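You operate a simulated robot arm through the tools that you are given. There is no shell and no other tool.

You are at the controls of a simulated robot arm. One attempt, no reset.

JOB
Replant the lifted lettuce, firm the loose one, then release the emergency button and restart the outfeed.
Fine: the lifted one stands on the button box ledge; each goes home in the row along the rail while the button is still down; pull the button up, then press RESET and START on the box; leave everything else as it is.

Only the result counts: the job must be done as asked and must still hold three seconds after the hand-in. Knocking over, shifting, dropping, spilling or breaking anything else fails it.

ROBOT AND FRAMES
A 7-joint arm with a two-finger parallel gripper, fixed in place. Base frame: the origin is at the foot of the arm, x ahead of it, y to its left, z up. Lengths are in m, angles in rad, forces in N, time in s.
With the tool pointing down near the work surface it reaches from about 0.28 to 0.68 m from the base axis. Its first joint turns from -1.152 to 1.152 rad. Payload 1.57 kg.
The TCP is the grasp point between the finger pads, 0.03 m short of the fingertips. In the tool frame z runs along the fingers and y along their closing line. The gripper opens to 0.11 m. The fingers are 0.024 m wide and 0.012 m thick; the gripper's body (0.048 by 0.112 m) begins 0.078 m behind the TCP.
Orientation is that of the tool frame in the base frame, as a unit quaternion [x, y, z, w]. With the fingers straight down and closing along the base's y, the tool's x points along the base's -x, its y along +y and its z along -z.

CONTROLS
- The arm moves only by the tool nudge_tool. Its argument "targets" is a list of rows, each a list of 7 numbers: the turn, a rotation vector about the base's x, y, z in rad, then the shift along the base's x, y, z in m, then the closure in counts, from 0 (fully open) to 255 (shut). In form: [[ax, ay, az, dx, dy, dz, fingers], ...]. A call has 1 to 20 rows; each row shifts and turns the commanded pose from where the row before left it. Each row takes 0.2 s and may step no farther than 0.05 m and 0.15 rad from the row before; otherwise, or with a gripper value out of range, the whole call is refused. Where a pose cannot be reached the arm comes as near as it can. A force on the tool above 90 N (or 10 N above the force at the start of the call, whichever is more), or a blocked arm, ends the call early, and 0.2 s more pass. Each finger travels about 0.108 m/s and halts on what it meets, pressing with about 39 N; the grip force reading is that of the motor and also rises with nothing between the fingers. The clock runs only during rows and for 0.2 s after the last one: add rows that do not move to give the fingers time. The reply holds the time, the measured pose of the TCP, the force on the tool along the base axes, the opening and the grip force, in the units named above and with some noise, with the torque about the TCP (base axes, N m) and any sound that the robot's microphone picked up.
- Cameras (640 x 400 px; columns grow to the right, rows downward): "scene" is fixed at [0.1543, -0.3883, 1.3923]; the picture's right is [0.85, -0.53, 0.00], its down [-0.35, -0.57, -0.74] and it looks along [0.39, 0.63, -0.67] (base axes); focal length 214 px, centre (320, 200). "wrist" rides on the gripper at [0.07, 0.016, -0.141] in the tool frame; the picture's right is [-0.23, 0.97, 0.00], its down [-0.86, -0.20, -0.48] and it looks along [-0.47, -0.11, 0.88] (tool axes); focal length 222 px, centre (320, 200). There is no depth. A picture from a camera that has moved, and an enlarged one, comes with that camera's place and axes in the base frame and with its lens.
- camera(camera): a new picture of that camera. It takes no simulated time.
- zoom(camera, box): a new picture of the part [left, top, right, bottom] of that camera's present view, enlarged. It takes no simulated time.
- close_job(): hands the job in; it is judged then, once.

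Places have to be worked out from the pictures, the camera data and where the tool is seen. Open the gripper and draw the arm clear of the work before you hand the job in, unless the task says otherwise.

The tools are called after "Request:" by a JSON object that holds its "name" and its "arguments". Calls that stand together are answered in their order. nudge_tool: Moves the arm, as the interface text tells. Its arguments: {"type":"object","properties":{"targets":{"type":"array"}},"required":["targets"]} The other tools are called the same way: camera (camera) takes a picture; zoom (camera, box) takes an enlarged picture of a part of a camera's view; close_job () hands the job in.

At the start:

```text
time: 0.0
eef_pos: [0.2505, 0.1556, 1.3379]
ee_rot: [0.0, 1.0, 0.0, 0.001]
contact_force: [-0.9, -0.5, -0.8]
wrist_torque: [-0.01, 0.01, 0.02]
gripper_width: 0.1099
grip_force: 0.1
```

scene: 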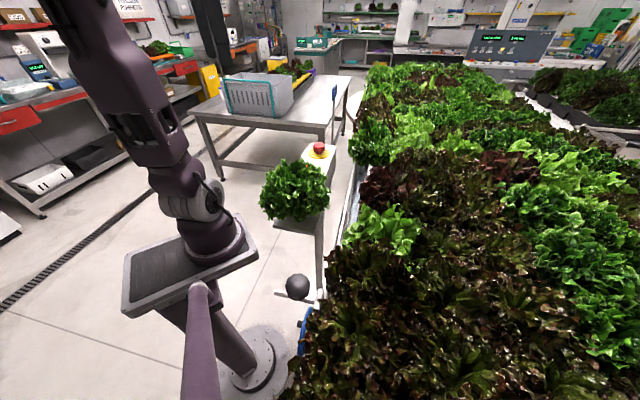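
wrist: 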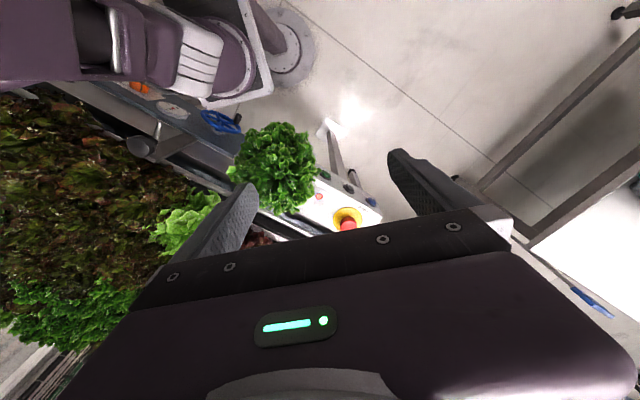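

The scene shows a lettuce standing on a ledge near a button box with a red mushroom button, beside a large lettuce field. I'll take enlarged pictures to find details first.

Request:
{"name": "zoom", "arguments": {"camera": "scene", "box": [240, 120, 440, 245]}}

Request:
{"name": "zoom", "arguments": {"camera": "wrist", "box": [120, 90, 440, 290]}}

Request:
{"name": "zoom", "arguments": {"camera": "scene", "box": [240, 220, 480, 370]}}

```text
3.20 times, centred on (340, 182) of scene
camera zoom: at [0.1543, -0.3883, 1.3923], right [0.85, -0.53, 0.0], down [-0.35, -0.57, -0.74], along [0.39, 0.63, -0.67], focal length 686 px, centre (256, 256)
```

zoom: 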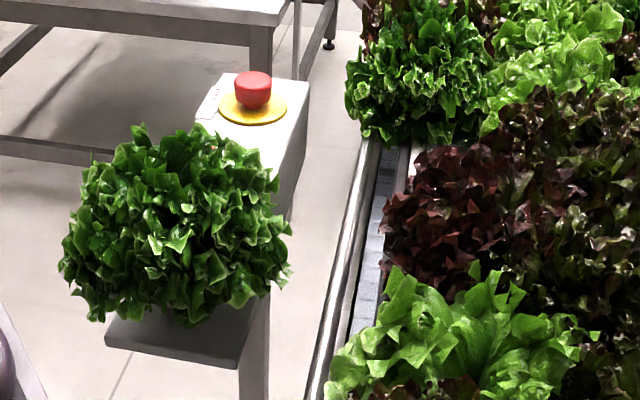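

```text
2.00 times, centred on (280, 190) of wrist
camera zoom: at [0.1799, 0.1719, 1.4794], right [0.23, 0.97, 0.0], down [0.86, -0.2, 0.48], along [0.47, -0.11, -0.88], focal length 444 px, centre (400, 220)
```

zoom: 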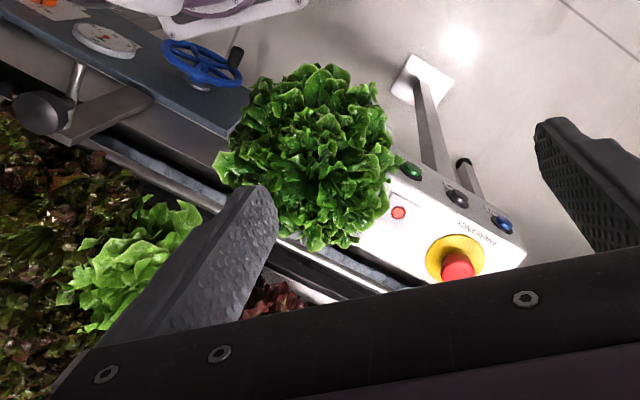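

```text
2.67 times, centred on (360, 295) of scene
camera zoom: at [0.1543, -0.3883, 1.3923], right [0.85, -0.53, 0.0], down [-0.35, -0.57, -0.74], along [0.39, 0.63, -0.67], focal length 572 px, centre (213, -53)
```

zoom: 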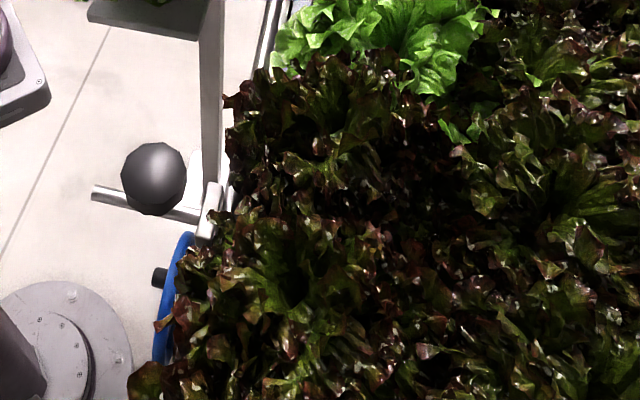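

Rough triangulation puts the lifted lettuce near (0.33, 0.02, 1.0) and the red button near (0.49, 0.17, 1.03). I'll zoom in further on the row along the rail and the box.

Request:
{"name": "zoom", "arguments": {"camera": "scene", "box": [330, 160, 442, 230]}}

Request:
{"name": "zoom", "arguments": {"camera": "scene", "box": [330, 60, 490, 160]}}

Request:
{"name": "zoom", "arguments": {"camera": "wrist", "box": [280, 150, 408, 230]}}

Request:
{"name": "zoom", "arguments": {"camera": "wrist", "box": [0, 70, 240, 220]}}

```text
5.71 times, centred on (386, 195) of scene
camera zoom: at [0.1543, -0.3883, 1.3923], right [0.85, -0.53, 0.0], down [-0.35, -0.57, -0.74], along [0.39, 0.63, -0.67], focal length 1226 px, centre (-57, 229)
```

zoom: 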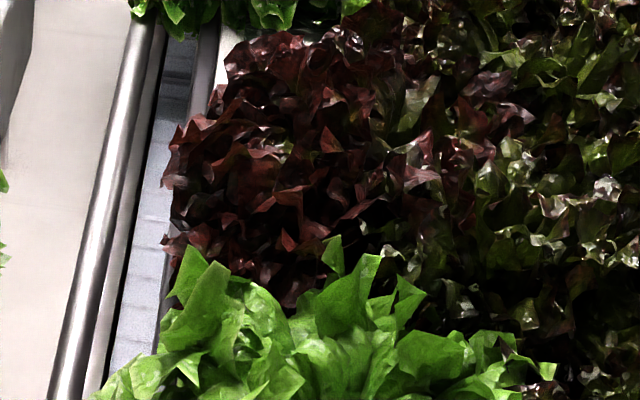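

```text
4.00 times, centred on (410, 110) of scene
camera zoom: at [0.1543, -0.3883, 1.3923], right [0.85, -0.53, 0.0], down [-0.35, -0.57, -0.74], along [0.39, 0.63, -0.67], focal length 858 px, centre (-40, 560)
```

zoom: 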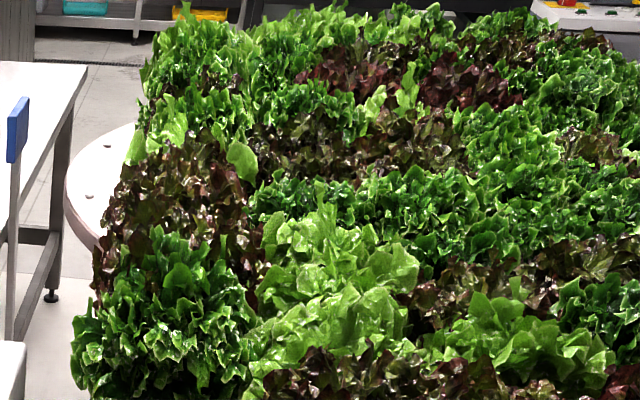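

```text
5.00 times, centred on (344, 190) of wrist
camera zoom: at [0.1799, 0.1719, 1.4794], right [0.23, 0.97, 0.0], down [0.86, -0.2, 0.48], along [0.47, -0.11, -0.88], focal length 1111 px, centre (200, 250)
```

zoom: 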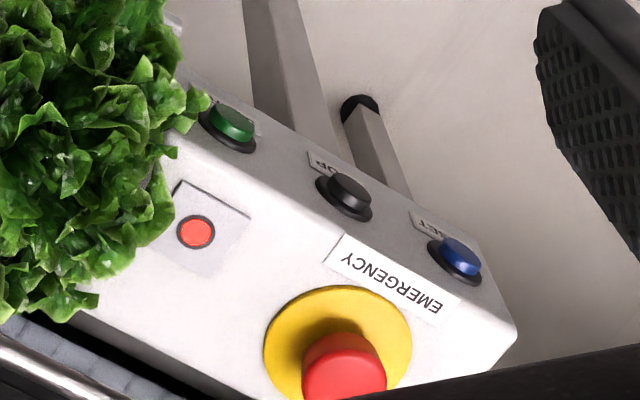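

```text
2.67 times, centred on (120, 145) of wrist
camera zoom: at [0.1799, 0.1719, 1.4794], right [0.23, 0.97, 0.0], down [0.86, -0.2, 0.48], along [0.47, -0.11, -0.88], focal length 592 px, centre (853, 347)
```

zoom: 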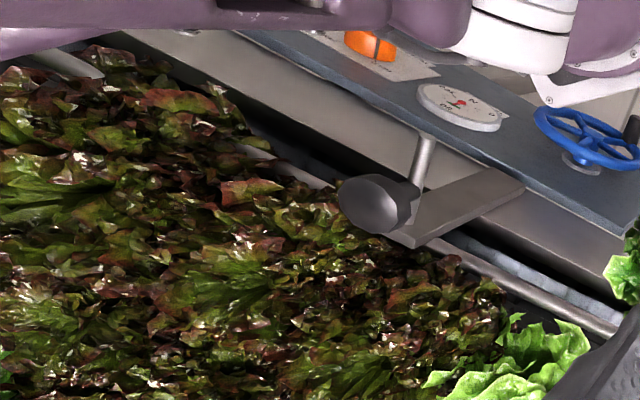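

The box shows a green (START), black (STOP) and blue (RESET) button on its face, with the mushroom button on top. I'll move the arm over, staying high, to look down at the row along the rail.

Request:
{"name": "nudge_tool", "arguments": {"targets": [[0, 0, 0, 0.03, -0.03, 0.01, 0], [0, 0, 0, 0.03, -0.03, 0.01, 0], [0, 0, 0, 0.03, -0.03, 0.01, 0], [0, 0, 0, 0.03, -0.03, 0.01, 0], [0, 0, 0, 0.0, -0.03, 0.0, 0], [0, 0, 0, 0.0, -0.02, 0.0, 0]]}}

Request:
{"name": "camera", "arguments": {"camera": "wrist"}}

Request:
{"name": "camera", "arguments": {"camera": "scene"}}

```text
time: 1.4
eef_pos: [0.3651, -0.0165, 1.3476]
ee_rot: [-0.001, 1.0, 0.0, 0.001]
contact_force: [0.3, 0.8, -0.2]
wrist_torque: [0.03, 0.0, 0.0]
gripper_width: 0.11
grip_force: 0.2
out of reach, approached as far as the arm can: row 2, 3, 4
```

```text
taken
camera wrist: at [0.2949, -0.0008, 1.4882], right [0.23, 0.97, 0.0], down [0.85, -0.2, 0.48], along [0.47, -0.11, -0.88], focal length 222 px, centre (320, 200)
```

wrist: 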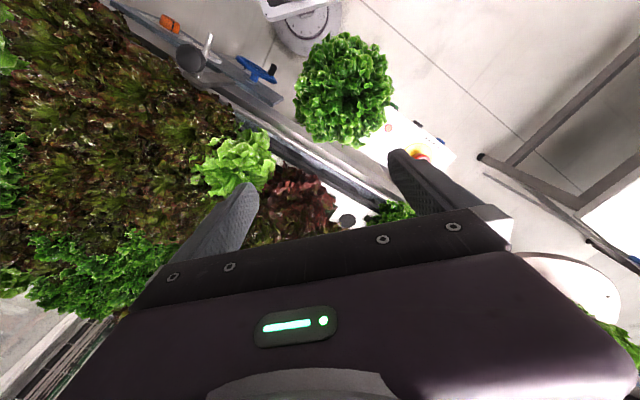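

```text
taken
```

scene: 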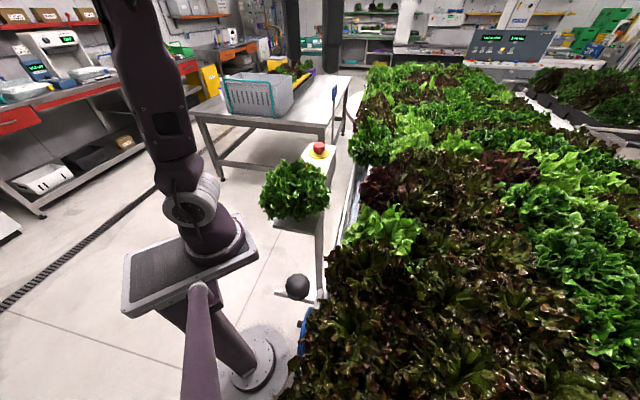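

A white slot with a dark hole appears next to the red lettuce, between red and green at the rail. Zooming to localise it.

Request:
{"name": "zoom", "arguments": {"camera": "wrist", "box": [180, 100, 460, 240]}}

Request:
{"name": "zoom", "arguments": {"camera": "wrist", "box": [260, 160, 420, 240]}}

```text
2.29 times, centred on (320, 170) of wrist
camera zoom: at [0.2949, -0.0008, 1.4882], right [0.23, 0.97, 0.0], down [0.85, -0.2, 0.48], along [0.47, -0.11, -0.88], focal length 508 px, centre (320, 269)
```

zoom: 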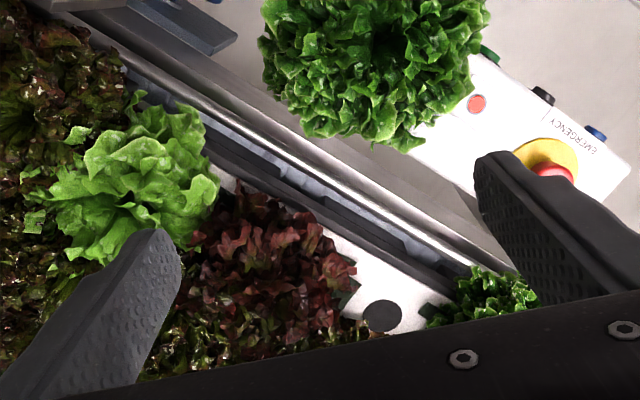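

```text
4.00 times, centred on (340, 200) of wrist
camera zoom: at [0.2949, -0.0008, 1.4882], right [0.23, 0.97, 0.0], down [0.85, -0.2, 0.48], along [0.47, -0.11, -0.88], focal length 888 px, centre (240, 200)
```

zoom: 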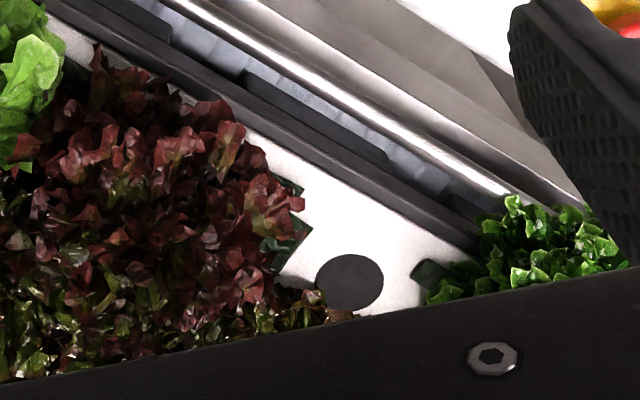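

The hole in the white raft is visible beside the red lettuce. I'll take tight zooms of the lifted lettuce and ledge in the scene view, then move the camera over the hole.

Request:
{"name": "zoom", "arguments": {"camera": "scene", "box": [245, 150, 341, 230]}}

Request:
{"name": "nudge_tool", "arguments": {"targets": [[0, 0, 0, 0.02, 0.0, -0.03, 0], [0, 0, 0, 0.03, 0.0, -0.02, 0], [0, 0, 0, 0.03, 0.0, -0.01, 0], [0, 0, 0, 0.03, 0.0, -0.01, 0], [0, 0, 0, 0.03, 0.0, 0.0, 0]]}}

Request:
{"name": "camera", "arguments": {"camera": "wrist"}}

```text
5.00 times, centred on (293, 190) of scene
camera zoom: at [0.1543, -0.3883, 1.3923], right [0.85, -0.53, 0.0], down [-0.35, -0.57, -0.74], along [0.39, 0.63, -0.67], focal length 1072 px, centre (455, 250)
```

zoom: 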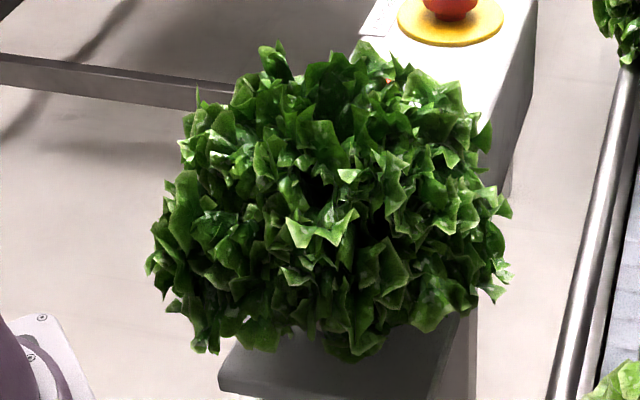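

```text
time: 2.6
eef_pos: [0.5048, -0.0152, 1.2769]
ee_rot: [0.0, 1.0, 0.0, 0.0]
contact_force: [0.8, -0.1, -0.1]
wrist_torque: [0.01, -0.01, 0.02]
gripper_width: 0.1099
grip_force: 0.0
```

```text
taken
camera wrist: at [0.4349, -0.0008, 1.418], right [0.23, 0.97, 0.0], down [0.86, -0.2, 0.48], along [0.47, -0.11, -0.88], focal length 222 px, centre (320, 200)
```

wrist: 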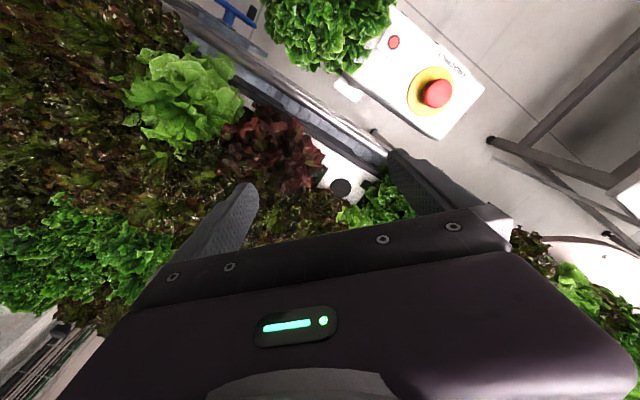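

Now I have a second baseline. Zooming for exact pixel positions of the hole, box features and light-green lettuce.

Request:
{"name": "zoom", "arguments": {"camera": "wrist", "box": [220, 100, 420, 225]}}

Request:
{"name": "zoom", "arguments": {"camera": "wrist", "box": [330, 0, 522, 120]}}

Request:
{"name": "zoom", "arguments": {"camera": "wrist", "box": [90, 20, 282, 140]}}

```text
3.20 times, centred on (320, 162) of wrist
camera zoom: at [0.4349, -0.0008, 1.418], right [0.23, 0.97, 0.0], down [0.86, -0.2, 0.48], along [0.47, -0.11, -0.88], focal length 711 px, centre (320, 320)
```

zoom: 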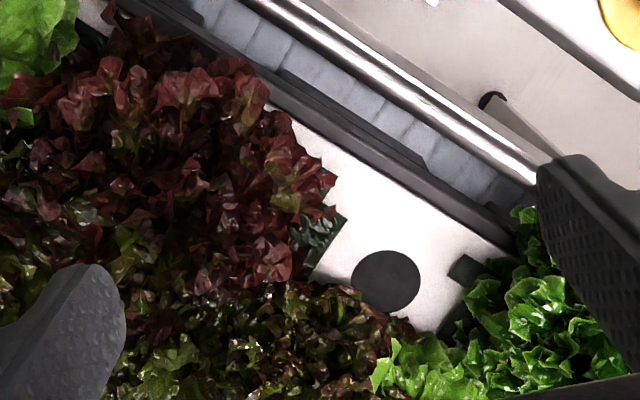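

```text
3.33 times, centred on (426, 60) of wrist
camera zoom: at [0.4349, -0.0008, 1.418], right [0.23, 0.97, 0.0], down [0.86, -0.2, 0.48], along [0.47, -0.11, -0.88], focal length 740 px, centre (-33, 667)
```

zoom: 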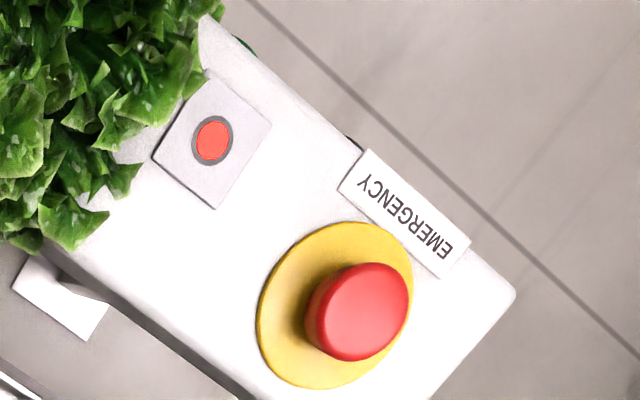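

```text
3.33 times, centred on (186, 80) of wrist
camera zoom: at [0.4349, -0.0008, 1.418], right [0.23, 0.97, 0.0], down [0.86, -0.2, 0.48], along [0.47, -0.11, -0.88], focal length 740 px, centre (767, 600)
```

zoom: 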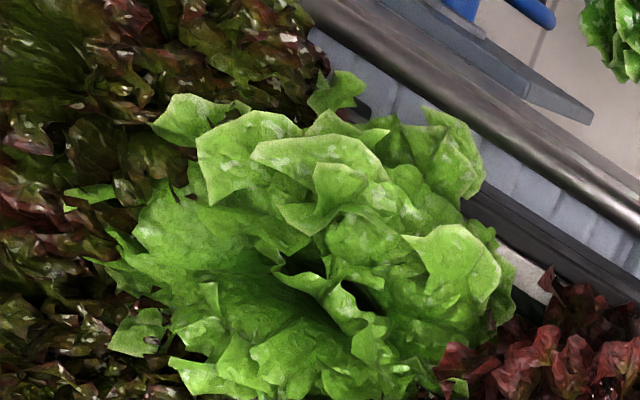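

The measurements give: hole ≈ (0.658, −0.005, 0.962), the box/rail axis at about 45°, box top z≈1.03, mushroom top ≈ (0.494, 0.162, 1.053), and buttons on the box's front face near z≈0.99. Next I want a side view of the lifted lettuce, so I'll yaw and tilt the camera from the aisle side.

Request:
{"name": "nudge_tool", "arguments": {"targets": [[0, 0, -0.13, -0.025, 0.03, 0.0, 0], [0, 0, -0.13, -0.025, 0.03, 0.0, 0], [0, 0, -0.13, -0.025, 0.03, 0.0, 0], [0, 0, -0.13, -0.025, 0.03, 0.0, 0], [0, 0, -0.13, -0.025, 0.03, 0.0, 0], [0, 0, -0.13, -0.025, 0.03, 0.0, 0], [0, 0, -0.13, -0.025, 0.03, 0.0, 0], [0, 0, -0.13, -0.025, 0.03, 0.0, 0], [-0.125, -0.037, 0, 0, 0.01, -0.01, 0], [-0.125, -0.037, 0, 0, 0.01, -0.01, 0], [-0.125, -0.037, 0, 0, 0.01, -0.01, 0], [-0.125, -0.037, 0, 0, 0.01, -0.01, 0]]}}

Request:
{"name": "camera", "arguments": {"camera": "wrist"}}

Request:
{"name": "camera", "arguments": {"camera": "scene"}}

```text
time: 5.2
eef_pos: [0.3059, 0.2654, 1.2383]
ee_rot: [0.48, 0.838, -0.179, 0.188]
contact_force: [-0.9, 0.3, -0.2]
wrist_torque: [0.01, 0.02, 0.02]
gripper_width: 0.11
grip_force: 0.0
```

```text
taken
camera wrist: at [0.2669, 0.3908, 1.3248], right [0.96, 0.29, -0.01], down [0.16, -0.5, 0.85], along [0.25, -0.82, -0.52], focal length 222 px, centre (320, 200)
```

wrist: 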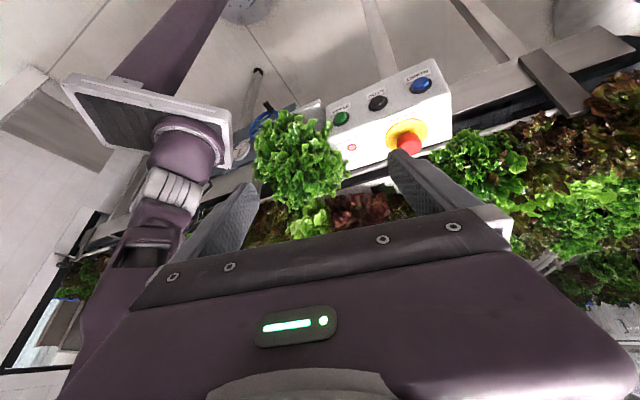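

```text
taken
```

scene: 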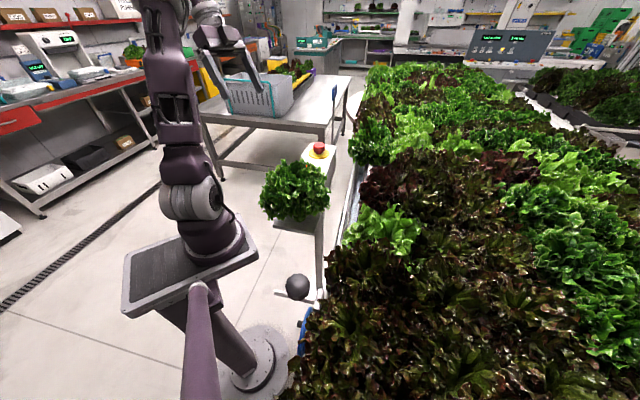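

The image is upside down, but it shows the box face and lettuce base. Zooming in.

Request:
{"name": "zoom", "arguments": {"camera": "wrist", "box": [240, 60, 480, 210]}}

Request:
{"name": "zoom", "arguments": {"camera": "wrist", "box": [230, 90, 358, 170]}}

Request:
{"name": "zoom", "arguments": {"camera": "wrist", "box": [320, 60, 464, 150]}}

```text
2.67 times, centred on (360, 135) of wrist
camera zoom: at [0.2669, 0.3908, 1.3248], right [0.96, 0.29, -0.01], down [0.16, -0.5, 0.85], along [0.25, -0.82, -0.52], focal length 592 px, centre (213, 373)
```

zoom: 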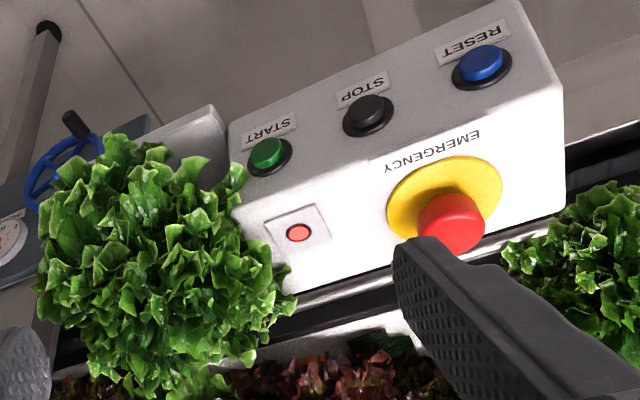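

```text
5.00 times, centred on (294, 130) of wrist
camera zoom: at [0.2669, 0.3908, 1.3248], right [0.96, 0.29, -0.01], down [0.16, -0.5, 0.85], along [0.25, -0.82, -0.52], focal length 1111 px, centre (450, 550)
```

zoom: 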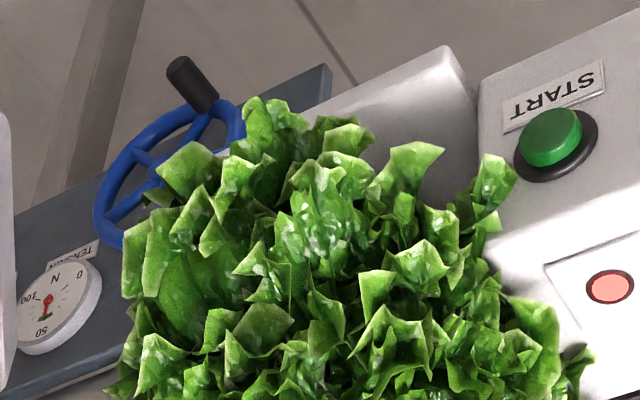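

```text
4.44 times, centred on (392, 105) of wrist
camera zoom: at [0.2669, 0.3908, 1.3248], right [0.96, 0.29, -0.01], down [0.16, -0.5, 0.85], along [0.25, -0.82, -0.52], focal length 987 px, centre (0, 622)
```

zoom: 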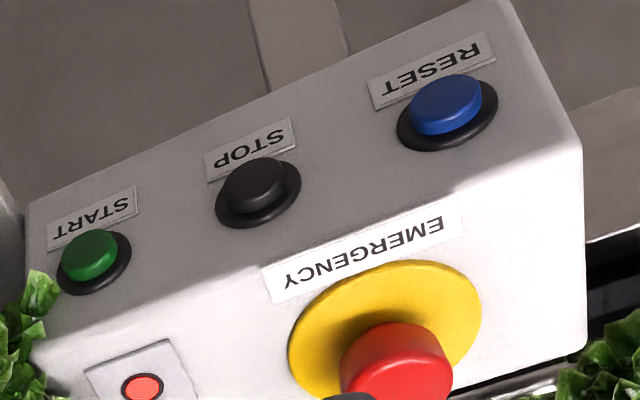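

RESET (blue) ≈ (0.482, 0.238, 0.978), START (green) ≈ (0.382, 0.140, 0.979), ledge z≈0.92. I'll go lower with more tilt to see the lettuce's base and the row at near-horizontal view.

Request:
{"name": "nudge_tool", "arguments": {"targets": [[-0.125, -0.037, 0, 0, 0.01, -0.045, 0], [-0.125, -0.037, 0, 0, 0.01, -0.045, 0], [-0.125, -0.037, 0, 0, 0.01, -0.045, 0], [-0.125, -0.037, 0, 0, 0.01, -0.04, 0]]}}

Request:
{"name": "camera", "arguments": {"camera": "wrist"}}

```text
time: 6.2
eef_pos: [0.3065, 0.2942, 1.0601]
ee_rot: [0.431, 0.753, -0.343, 0.36]
contact_force: [0.1, 0.0, 0.2]
wrist_torque: [-0.02, 0.0, -0.01]
gripper_width: 0.1102
grip_force: 0.0
out of reach, approached as far as the arm can: row 4
```

```text
taken
camera wrist: at [0.2606, 0.4439, 1.0708], right [0.96, 0.29, -0.01], down [0.02, -0.03, 1.0], along [0.29, -0.96, -0.03], focal length 222 px, centre (320, 200)
```

wrist: 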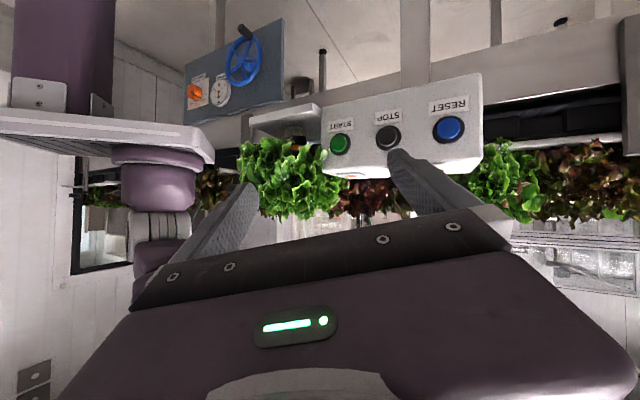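

Request:
{"name": "zoom", "arguments": {"camera": "wrist", "box": [220, 80, 380, 230]}}

Request:
{"name": "zoom", "arguments": {"camera": "wrist", "box": [180, 110, 420, 240]}}

```text
2.67 times, centred on (300, 155) of wrist
camera zoom: at [0.2606, 0.4439, 1.0708], right [0.96, 0.29, -0.01], down [0.02, -0.03, 1.0], along [0.29, -0.96, -0.03], focal length 592 px, centre (373, 320)
```

zoom: 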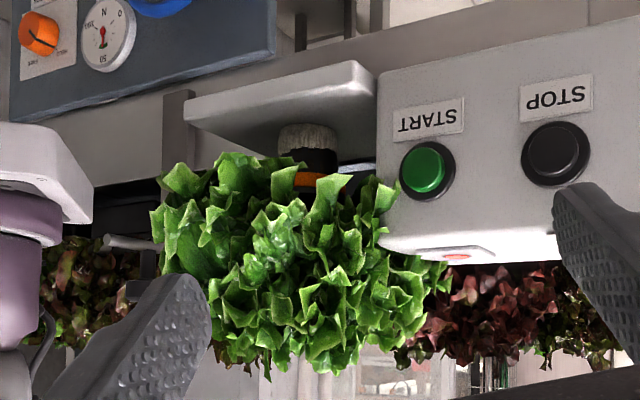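

```text
2.67 times, centred on (300, 175) of wrist
camera zoom: at [0.2606, 0.4439, 1.0708], right [0.96, 0.29, -0.01], down [0.02, -0.03, 1.0], along [0.29, -0.96, -0.03], focal length 592 px, centre (373, 267)
```

zoom: 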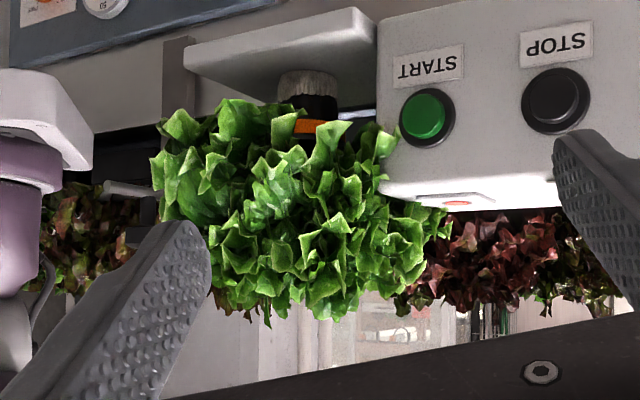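

Now the plug under the lettuce is visible (root plug, black collar, orange band) standing on the ledge. Zooming in more on it.

Request:
{"name": "zoom", "arguments": {"camera": "wrist", "box": [270, 100, 350, 160]}}

Request:
{"name": "zoom", "arguments": {"camera": "wrist", "box": [440, 120, 640, 245]}}

Request:
{"name": "zoom", "arguments": {"camera": "wrist", "box": [180, 150, 280, 220]}}

```text
6.67 times, centred on (310, 130) of wrist
camera zoom: at [0.2606, 0.4439, 1.0708], right [0.96, 0.29, -0.01], down [0.02, -0.03, 1.0], along [0.29, -0.96, -0.03], focal length 1481 px, centre (387, 667)
```

zoom: 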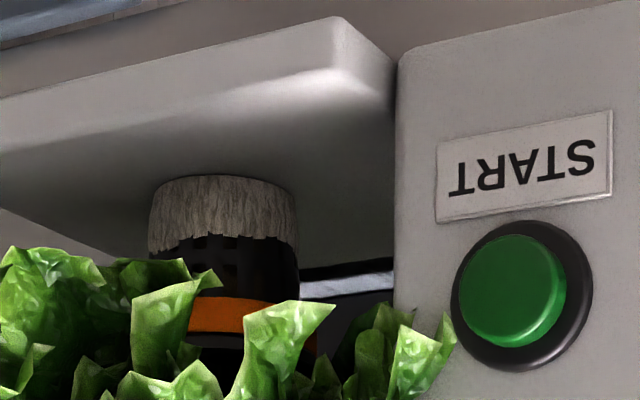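

```text
3.20 times, centred on (540, 182) of wrist
camera zoom: at [0.2606, 0.4439, 1.0708], right [0.96, 0.29, -0.01], down [0.02, -0.03, 1.0], along [0.29, -0.96, -0.03], focal length 711 px, centre (-384, 256)
```

zoom: 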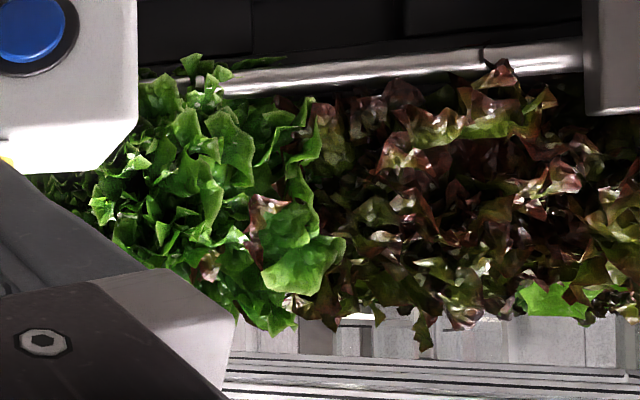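

```text
5.71 times, centred on (230, 185) of wrist
camera zoom: at [0.2606, 0.4439, 1.0708], right [0.96, 0.29, -0.01], down [0.02, -0.03, 1.0], along [0.29, -0.96, -0.03], focal length 1269 px, centre (834, 286)
```

zoom: 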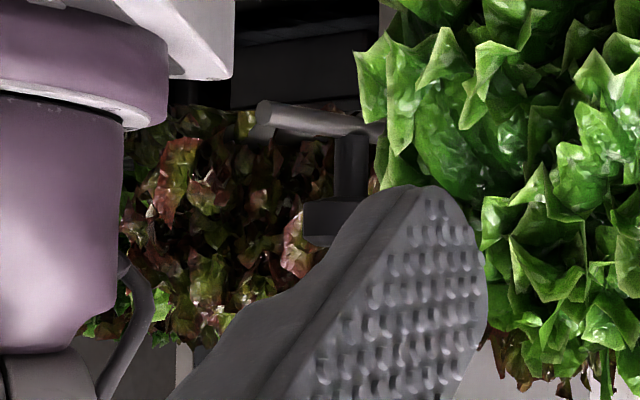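

The plug bottom is at z≈0.922 on the ledge, axis ≈ (0.335, 0.035), orange band at z≈0.955–0.965, head top ≈ 1.095. I'll back up, undo the tilt, and yaw +45° so the fingers close across the ledge, hovering above the lettuce.

Request:
{"name": "nudge_tool", "arguments": {"targets": [[0.125, 0.037, 0, 0, -0.01, 0.045, 0], [0.125, 0.037, 0, 0, -0.01, 0.045, 0], [0.125, 0.037, 0, 0, -0.01, 0.045, 0], [0.125, 0.037, 0, 0, -0.01, 0.04, 0], [0.125, 0.037, 0, 0, -0.01, 0.01, 0], [0.125, 0.037, 0, 0, -0.01, 0.01, 0], [0.125, 0.037, 0, 0, -0.01, 0.01, 0], [0.125, 0.037, 0, 0, -0.01, 0.01, 0]]}}

Request:
{"name": "nudge_tool", "arguments": {"targets": [[0, 0, 0.1404, 0.0023, -0.0146, 0, 0], [0, 0, 0.1404, 0.0023, -0.0146, 0, 0], [0, 0, 0.1404, 0.0023, -0.0146, 0, 0], [0, 0, 0.1404, 0.0023, -0.0146, 0, 0], [0, 0, 0.1404, 0.0023, -0.0146, 0, 0], [0, 0, 0.1404, 0.0023, -0.0146, 0, 0], [0, 0, 0.1404, 0.0023, -0.0146, 0, 0], [0, 0, 0.1404, 0.0023, -0.0146, 0, 0], [0, 0, 0.1404, 0.0023, -0.0146, 0, 0], [0, 0, 0.1404, 0.0023, -0.0146, 0, 0], [0, 0, 0.1404, 0.0023, -0.0146, 0, 0], [0, 0, 0.1404, 0.0023, -0.0146, 0, 0], [0, 0, 0.1404, 0.0023, -0.0146, 0, 0]]}}

Request:
{"name": "camera", "arguments": {"camera": "wrist"}}

Request:
{"name": "camera", "arguments": {"camera": "scene"}}

```text
time: 8.0
eef_pos: [0.3101, 0.2176, 1.2746]
ee_rot: [0.497, 0.868, 0.001, -0.001]
contact_force: [0.7, -1.0, 1.4]
wrist_torque: [0.02, 0.0, 0.03]
gripper_width: 0.1098
grip_force: 0.1
```

```text
time: 10.8
eef_pos: [0.3375, 0.0279, 1.2733]
ee_rot: [-0.383, 0.924, -0.001, -0.001]
contact_force: [-0.3, -0.3, -0.8]
wrist_torque: [0.04, -0.02, -0.03]
gripper_width: 0.1099
grip_force: 0.1
```

```text
taken
camera wrist: at [0.2758, -0.0104, 1.4154], right [-0.53, 0.85, 0.0], down [0.75, 0.46, 0.48], along [0.41, 0.25, -0.88], focal length 222 px, centre (320, 200)
```

wrist: 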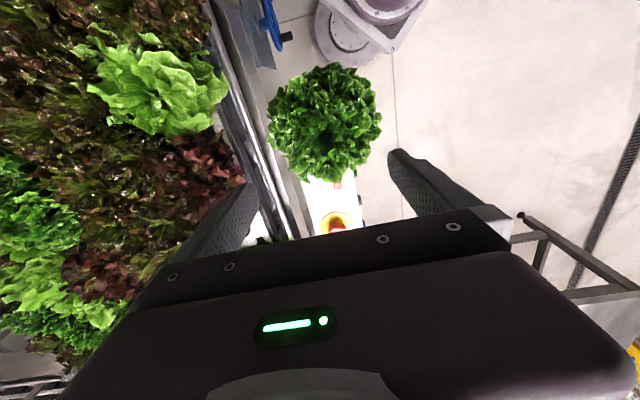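

```text
taken
```

scene: 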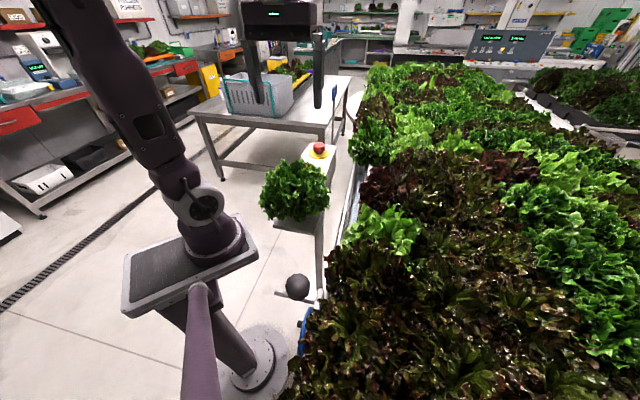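

The gripper hovers over the lettuce with fingers closing along the cross-ledge direction. Checking the centring with a zoom before descending.

Request:
{"name": "zoom", "arguments": {"camera": "wrist", "box": [240, 40, 420, 240]}}

Request:
{"name": "zoom", "arguments": {"camera": "wrist", "box": [70, 20, 262, 140]}}

```text
2.00 times, centred on (330, 140) of wrist
camera zoom: at [0.2758, -0.0104, 1.4154], right [-0.53, 0.85, 0.0], down [0.75, 0.46, 0.48], along [0.41, 0.25, -0.88], focal length 444 px, centre (300, 320)
```

zoom: 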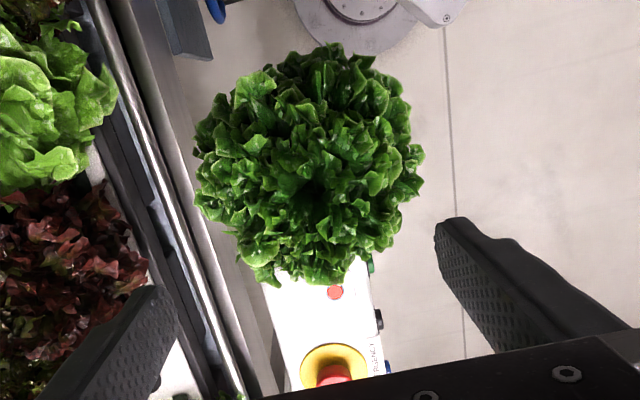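

```text
3.33 times, centred on (166, 80) of wrist
camera zoom: at [0.2758, -0.0104, 1.4154], right [-0.53, 0.85, 0.0], down [0.75, 0.46, 0.48], along [0.41, 0.25, -0.88], focal length 740 px, centre (833, 600)
```

zoom: 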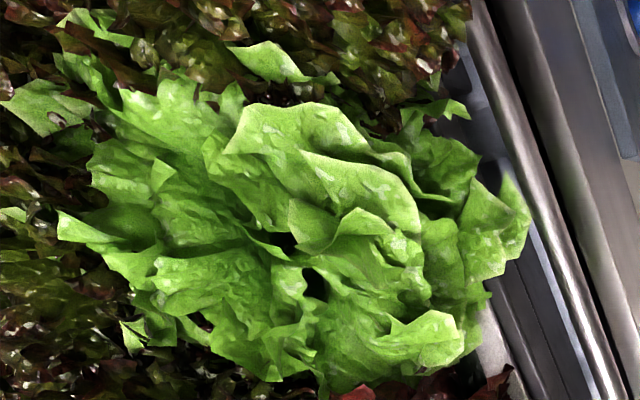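

The heart of the lettuce is at ≈ (0.338, 0.037), so I shift slightly and descend in stages with force monitoring.

Request:
{"name": "nudge_tool", "arguments": {"targets": [[0, 0, 0, 0, 0.008, -0.03, 0], [0, 0, 0, 0, 0, -0.04, 0], [0, 0, 0, 0, 0, -0.04, 0], [0, 0, 0, 0, 0, -0.02, 0], [0, 0, 0, 0, 0, 0, 0]]}}

Request:
{"name": "camera", "arguments": {"camera": "wrist"}}

Request:
{"name": "zoom", "arguments": {"camera": "scene", "box": [220, 80, 380, 240]}}

```text
time: 12.0
eef_pos: [0.3381, 0.0388, 1.1415]
ee_rot: [-0.381, 0.924, 0.0, 0.001]
contact_force: [-0.7, 0.6, -0.2]
wrist_torque: [-0.02, -0.01, 0.02]
gripper_width: 0.1101
grip_force: 0.1
```

```text
taken
camera wrist: at [0.2772, -0.0011, 1.2835], right [-0.53, 0.85, 0.0], down [0.75, 0.46, 0.48], along [0.41, 0.25, -0.88], focal length 222 px, centre (320, 200)
```

wrist: 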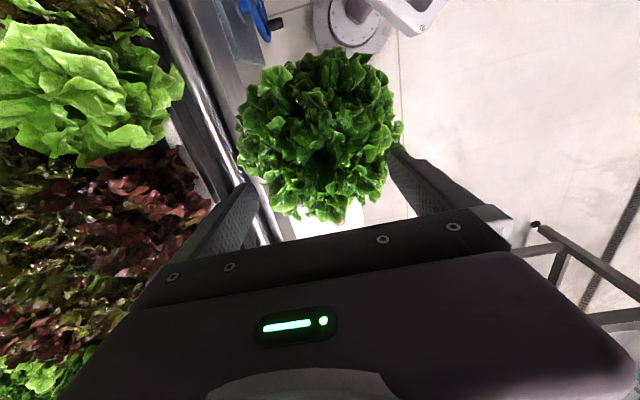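

```text
2.50 times, centred on (300, 160) of scene
camera zoom: at [0.1543, -0.3883, 1.3923], right [0.85, -0.53, 0.0], down [-0.35, -0.57, -0.74], along [0.39, 0.63, -0.67], focal length 536 px, centre (370, 300)
```

zoom: 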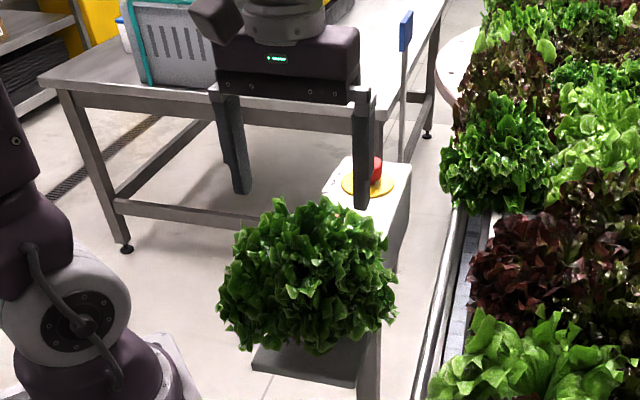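

Centred well. Descending slowly with force checks.

Request:
{"name": "nudge_tool", "arguments": {"targets": [[0, 0, 0, 0, -0.002, -0.01, 0], [0, 0, 0, 0, 0, -0.01, 0], [0, 0, 0, 0, 0, -0.01, 0], [0, 0, 0, 0, 0, -0.01, 0]]}}

Request:
{"name": "nudge_tool", "arguments": {"targets": [[0, 0, 0, 0, 0, -0.01, 0], [0, 0, 0, 0, 0, -0.01, 0], [0, 0, 0, 0, 0, -0.01, 0]]}}

Request:
{"name": "zoom", "arguments": {"camera": "scene", "box": [220, 80, 380, 240]}}

Request:
{"name": "camera", "arguments": {"camera": "wrist"}}

```text
time: 13.0
eef_pos: [0.3379, 0.0345, 1.1028]
ee_rot: [-0.382, 0.924, 0.0, 0.0]
contact_force: [0.7, -0.8, 0.0]
wrist_torque: [0.02, -0.01, -0.01]
gripper_width: 0.1099
grip_force: 0.1
```

```text
time: 13.8
eef_pos: [0.3368, 0.0341, 1.0747]
ee_rot: [-0.382, 0.924, 0.001, -0.001]
contact_force: [0.0, -0.2, 0.4]
wrist_torque: [0.03, -0.02, 0.01]
gripper_width: 0.11
grip_force: 0.0
```

```text
2.50 times, centred on (300, 160) of scene
camera zoom: at [0.1543, -0.3883, 1.3923], right [0.85, -0.53, 0.0], down [-0.35, -0.57, -0.74], along [0.39, 0.63, -0.67], focal length 536 px, centre (370, 300)
```

zoom: 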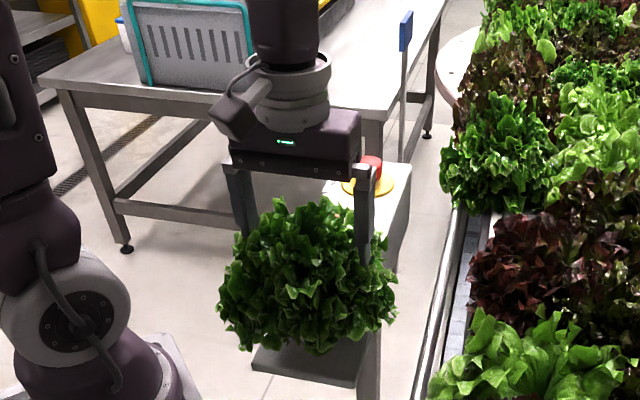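

```text
taken
camera wrist: at [0.2755, -0.0046, 1.2162], right [-0.53, 0.85, 0.0], down [0.75, 0.46, 0.48], along [0.41, 0.25, -0.88], focal length 222 px, centre (320, 200)
```

wrist: 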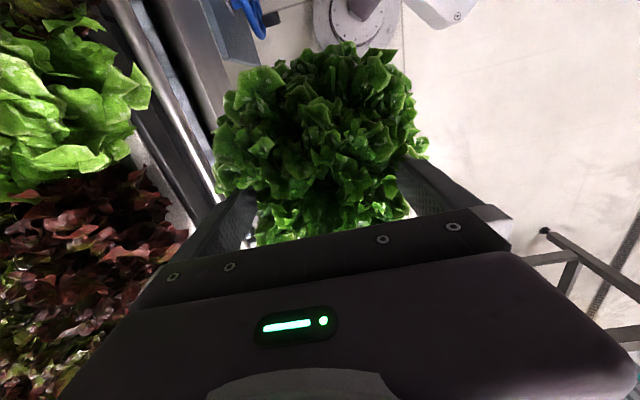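

The fingers pass through the leaves with no force, so only the core is solid. Continuing down toward TCP z≈1.02, with fingertips at ≈0.99 (well above the plug band).

Request:
{"name": "nudge_tool", "arguments": {"targets": [[0, 0, 0, 0, 0.001, -0.01, 0], [0, 0, 0, 0, 0.001, -0.01, 0], [0, 0, 0, 0, 0, -0.01, 0]]}}

Request:
{"name": "nudge_tool", "arguments": {"targets": [[0, 0, 0, 0, 0, -0.01, 0], [0, 0, 0, 0, 0, -0.01, 0], [0, 0, 0, 0, 0, 0, 0]]}}

Request:
{"name": "camera", "arguments": {"camera": "wrist"}}

Request:
{"name": "zoom", "arguments": {"camera": "scene", "box": [220, 80, 380, 240]}}

```text
time: 14.6
eef_pos: [0.3376, 0.0362, 1.0443]
ee_rot: [-0.382, 0.924, 0.0, 0.0]
contact_force: [-1.5, -0.4, -0.4]
wrist_torque: [0.02, 0.0, -0.04]
gripper_width: 0.11
grip_force: 0.1
```

```text
time: 15.4
eef_pos: [0.3361, 0.036, 1.0245]
ee_rot: [-0.382, 0.924, -0.001, 0.0]
contact_force: [-0.2, 0.6, -0.3]
wrist_torque: [-0.01, -0.03, -0.05]
gripper_width: 0.1102
grip_force: 0.1
```

```text
taken
camera wrist: at [0.2757, -0.0023, 1.1663], right [-0.53, 0.85, 0.0], down [0.75, 0.46, 0.48], along [0.41, 0.25, -0.88], focal length 222 px, centre (320, 200)
```

wrist: 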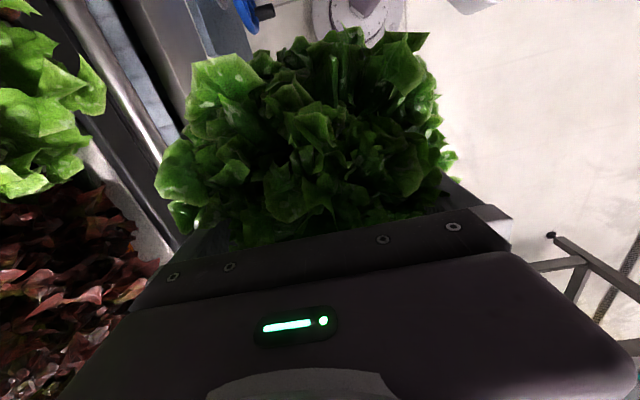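

```text
2.50 times, centred on (300, 160) of scene
camera zoom: at [0.1543, -0.3883, 1.3923], right [0.85, -0.53, 0.0], down [-0.35, -0.57, -0.74], along [0.39, 0.63, -0.67], focal length 536 px, centre (370, 300)
```

zoom: 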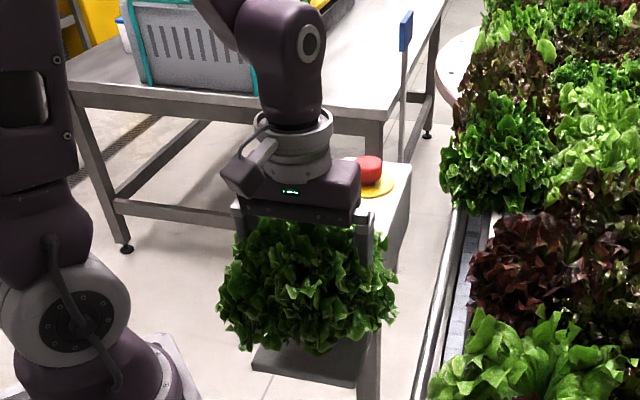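

No contact so far. Closing the fingers progressively to feel the core.

Request:
{"name": "nudge_tool", "arguments": {"targets": [[0, 0, 0, 0, 0, 0, 50], [0, 0, 0, 0, 0, 0, 80], [0, 0, 0, 0, 0, 0, 80]]}}

Request:
{"name": "nudge_tool", "arguments": {"targets": [[0, 0, 0, 0, 0, 0, 110], [0, 0, 0, 0, 0, 0, 110]]}}

```text
time: 16.2
eef_pos: [0.3375, 0.0374, 1.0244]
ee_rot: [-0.382, 0.924, 0.0, 0.0]
contact_force: [0.0, 1.3, -0.8]
wrist_torque: [-0.02, 0.0, -0.04]
gripper_width: 0.0753
grip_force: 0.1
```

```text
time: 16.8
eef_pos: [0.3371, 0.036, 1.025]
ee_rot: [-0.382, 0.924, 0.0, 0.0]
contact_force: [-0.8, 1.0, 2.5]
wrist_torque: [0.01, -0.03, 0.0]
gripper_width: 0.0673
grip_force: 39.5
```

The gripper holds a core of 0.067 m width at full grip force. Firming the closure command and lifting a little to test the hold.

Request:
{"name": "nudge_tool", "arguments": {"targets": [[0, 0, 0, 0, 0, 0, 130], [0, 0, 0, 0, 0, 0.005, 130], [0, 0, 0, 0, 0, 0.01, 130], [0, 0, 0, 0, 0, 0.015, 130]]}}

Request:
{"name": "zoom", "arguments": {"camera": "scene", "box": [220, 80, 380, 240]}}

```text
time: 17.8
eef_pos: [0.3373, 0.0339, 1.056]
ee_rot: [-0.382, 0.924, 0.0, -0.001]
contact_force: [-0.6, 0.3, -1.8]
wrist_torque: [-0.01, -0.03, 0.0]
gripper_width: 0.0672
grip_force: 38.9
```

```text
2.50 times, centred on (300, 160) of scene
camera zoom: at [0.1543, -0.3883, 1.3923], right [0.85, -0.53, 0.0], down [-0.35, -0.57, -0.74], along [0.39, 0.63, -0.67], focal length 536 px, centre (370, 300)
```

zoom: 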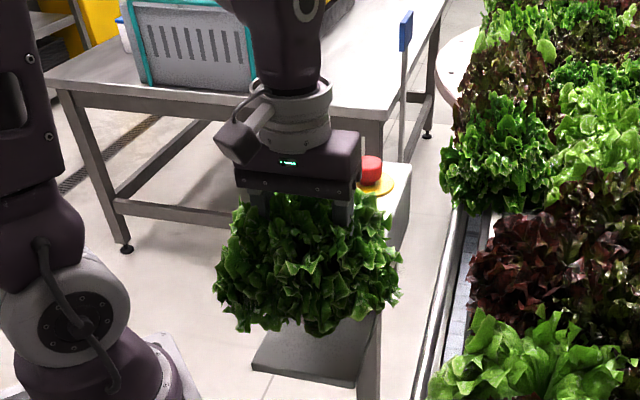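

The lettuce is held (plug bottom ≈0.1025 m below TCP). I'll raise it well clear and move to the aisle side to get another look at the hole past the held lettuce.

Request:
{"name": "nudge_tool", "arguments": {"targets": [[0, 0, 0, 0, 0, 0.03, 130], [0, 0, 0, 0, 0, 0.04, 130], [0, 0, 0, 0, 0, 0.04, 130], [0, 0, 0, 0, 0, 0.04, 130], [0, 0, 0, 0, 0, 0.04, 130], [0, 0, 0, 0, 0, 0.01, 130], [0, 0, 0, 0.019, 0.038, 0, 130], [0, 0, 0, 0.019, 0.038, 0, 130], [0, 0, 0, 0.019, 0.038, 0, 130], [0, 0, 0, 0.019, 0.038, 0, 130], [0, 0, 0, 0.019, 0.038, 0, 130], [0, 0, 0, 0.019, 0.038, 0, 130], [0, 0, 0, 0.019, 0.038, 0, 130], [0, 0, 0, 0, 0, 0, 130]]}}

Request:
{"name": "camera", "arguments": {"camera": "wrist"}}

Request:
{"name": "camera", "arguments": {"camera": "scene"}}

```text
time: 20.8
eef_pos: [0.4566, 0.2911, 1.2531]
ee_rot: [-0.382, 0.924, 0.0, 0.0]
contact_force: [0.4, -1.1, -1.8]
wrist_torque: [0.03, 0.0, -0.03]
gripper_width: 0.0673
grip_force: 39.2
out of reach, approached as far as the arm can: row 13
```

```text
taken
camera wrist: at [0.3951, 0.2518, 1.3938], right [-0.53, 0.85, 0.0], down [0.75, 0.46, 0.48], along [0.41, 0.25, -0.88], focal length 222 px, centre (320, 200)
```

wrist: 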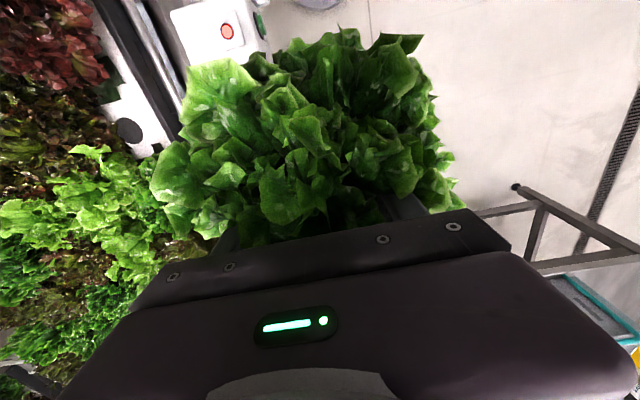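

```text
taken
```

scene: 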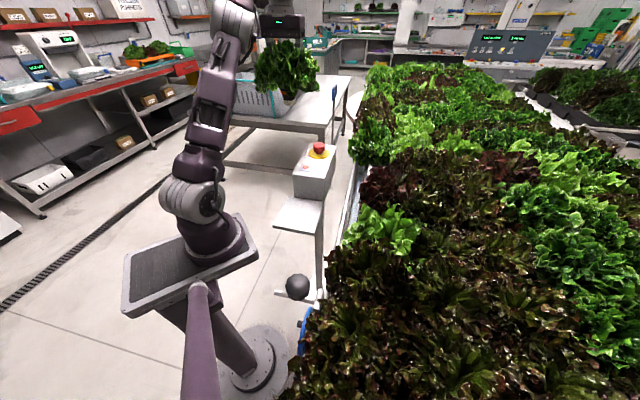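

The hole is visible on the left. Zooming to measure it.

Request:
{"name": "zoom", "arguments": {"camera": "wrist", "box": [60, 60, 220, 160]}}

Request:
{"name": "zoom", "arguments": {"camera": "scene", "box": [330, 140, 440, 250]}}

Request:
{"name": "zoom", "arguments": {"camera": "scene", "box": [230, 20, 350, 110]}}

```text
4.00 times, centred on (140, 110) of wrist
camera zoom: at [0.3951, 0.2518, 1.3938], right [-0.53, 0.85, 0.0], down [0.75, 0.46, 0.48], along [0.41, 0.25, -0.88], focal length 888 px, centre (1040, 560)
```

zoom: 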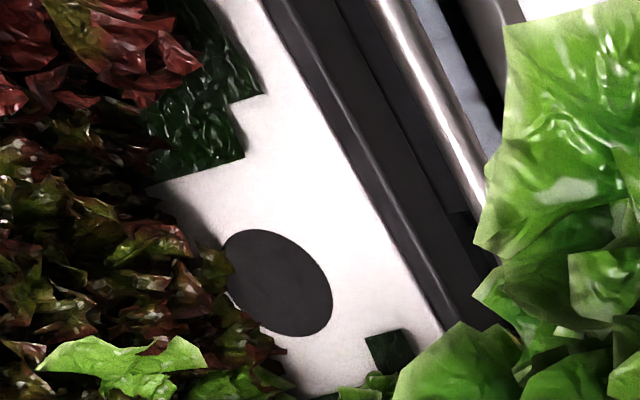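

```text
3.64 times, centred on (385, 195) of scene
camera zoom: at [0.1543, -0.3883, 1.3923], right [0.85, -0.53, 0.0], down [-0.35, -0.57, -0.74], along [0.39, 0.63, -0.67], focal length 780 px, centre (84, 218)
```

zoom: 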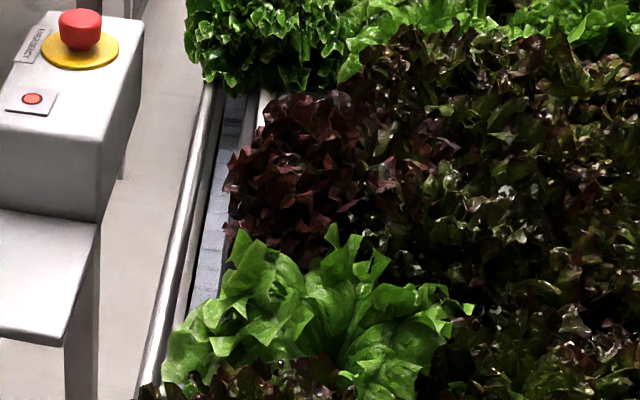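

```text
4.44 times, centred on (290, 65) of scene
camera zoom: at [0.1543, -0.3883, 1.3923], right [0.85, -0.53, 0.0], down [-0.35, -0.57, -0.74], along [0.39, 0.63, -0.67], focal length 953 px, centre (453, 800)
```

zoom: 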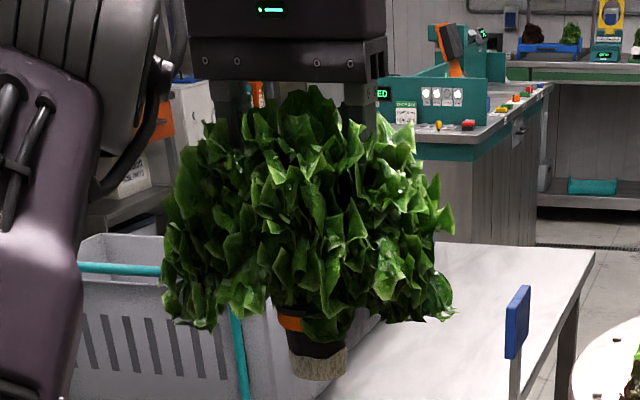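

The hole resolves to ≈ (0.657, −0.006, 0.965), and the scene camera shows the plug hanging straight below the gripper. I'll carry the lettuce over the box (high clearance) toward the hole.

Request:
{"name": "nudge_tool", "arguments": {"targets": [[0, 0, 0, 0.0207, -0.0302, -0.0086, 130], [0, 0, 0, 0.0207, -0.0302, -0.0086, 130], [0, 0, 0, 0.0207, -0.0302, -0.0086, 130], [0, 0, 0, 0.0207, -0.0302, -0.0086, 130], [0, 0, 0, 0.0207, -0.0302, -0.0086, 130], [0, 0, 0, 0, 0, 0, 130]]}}

Request:
{"name": "camera", "arguments": {"camera": "scene"}}

```text
time: 22.2
eef_pos: [0.5569, 0.1366, 1.2076]
ee_rot: [-0.382, 0.924, -0.001, 0.0]
contact_force: [-0.2, -0.7, -2.6]
wrist_torque: [0.0, -0.03, 0.02]
gripper_width: 0.0672
grip_force: 38.9
```

```text
taken
```

scene: 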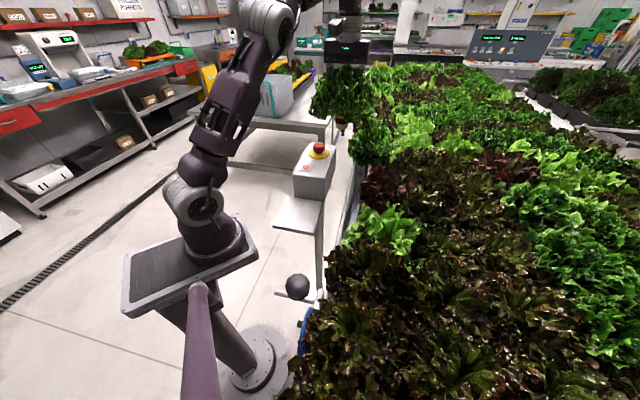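

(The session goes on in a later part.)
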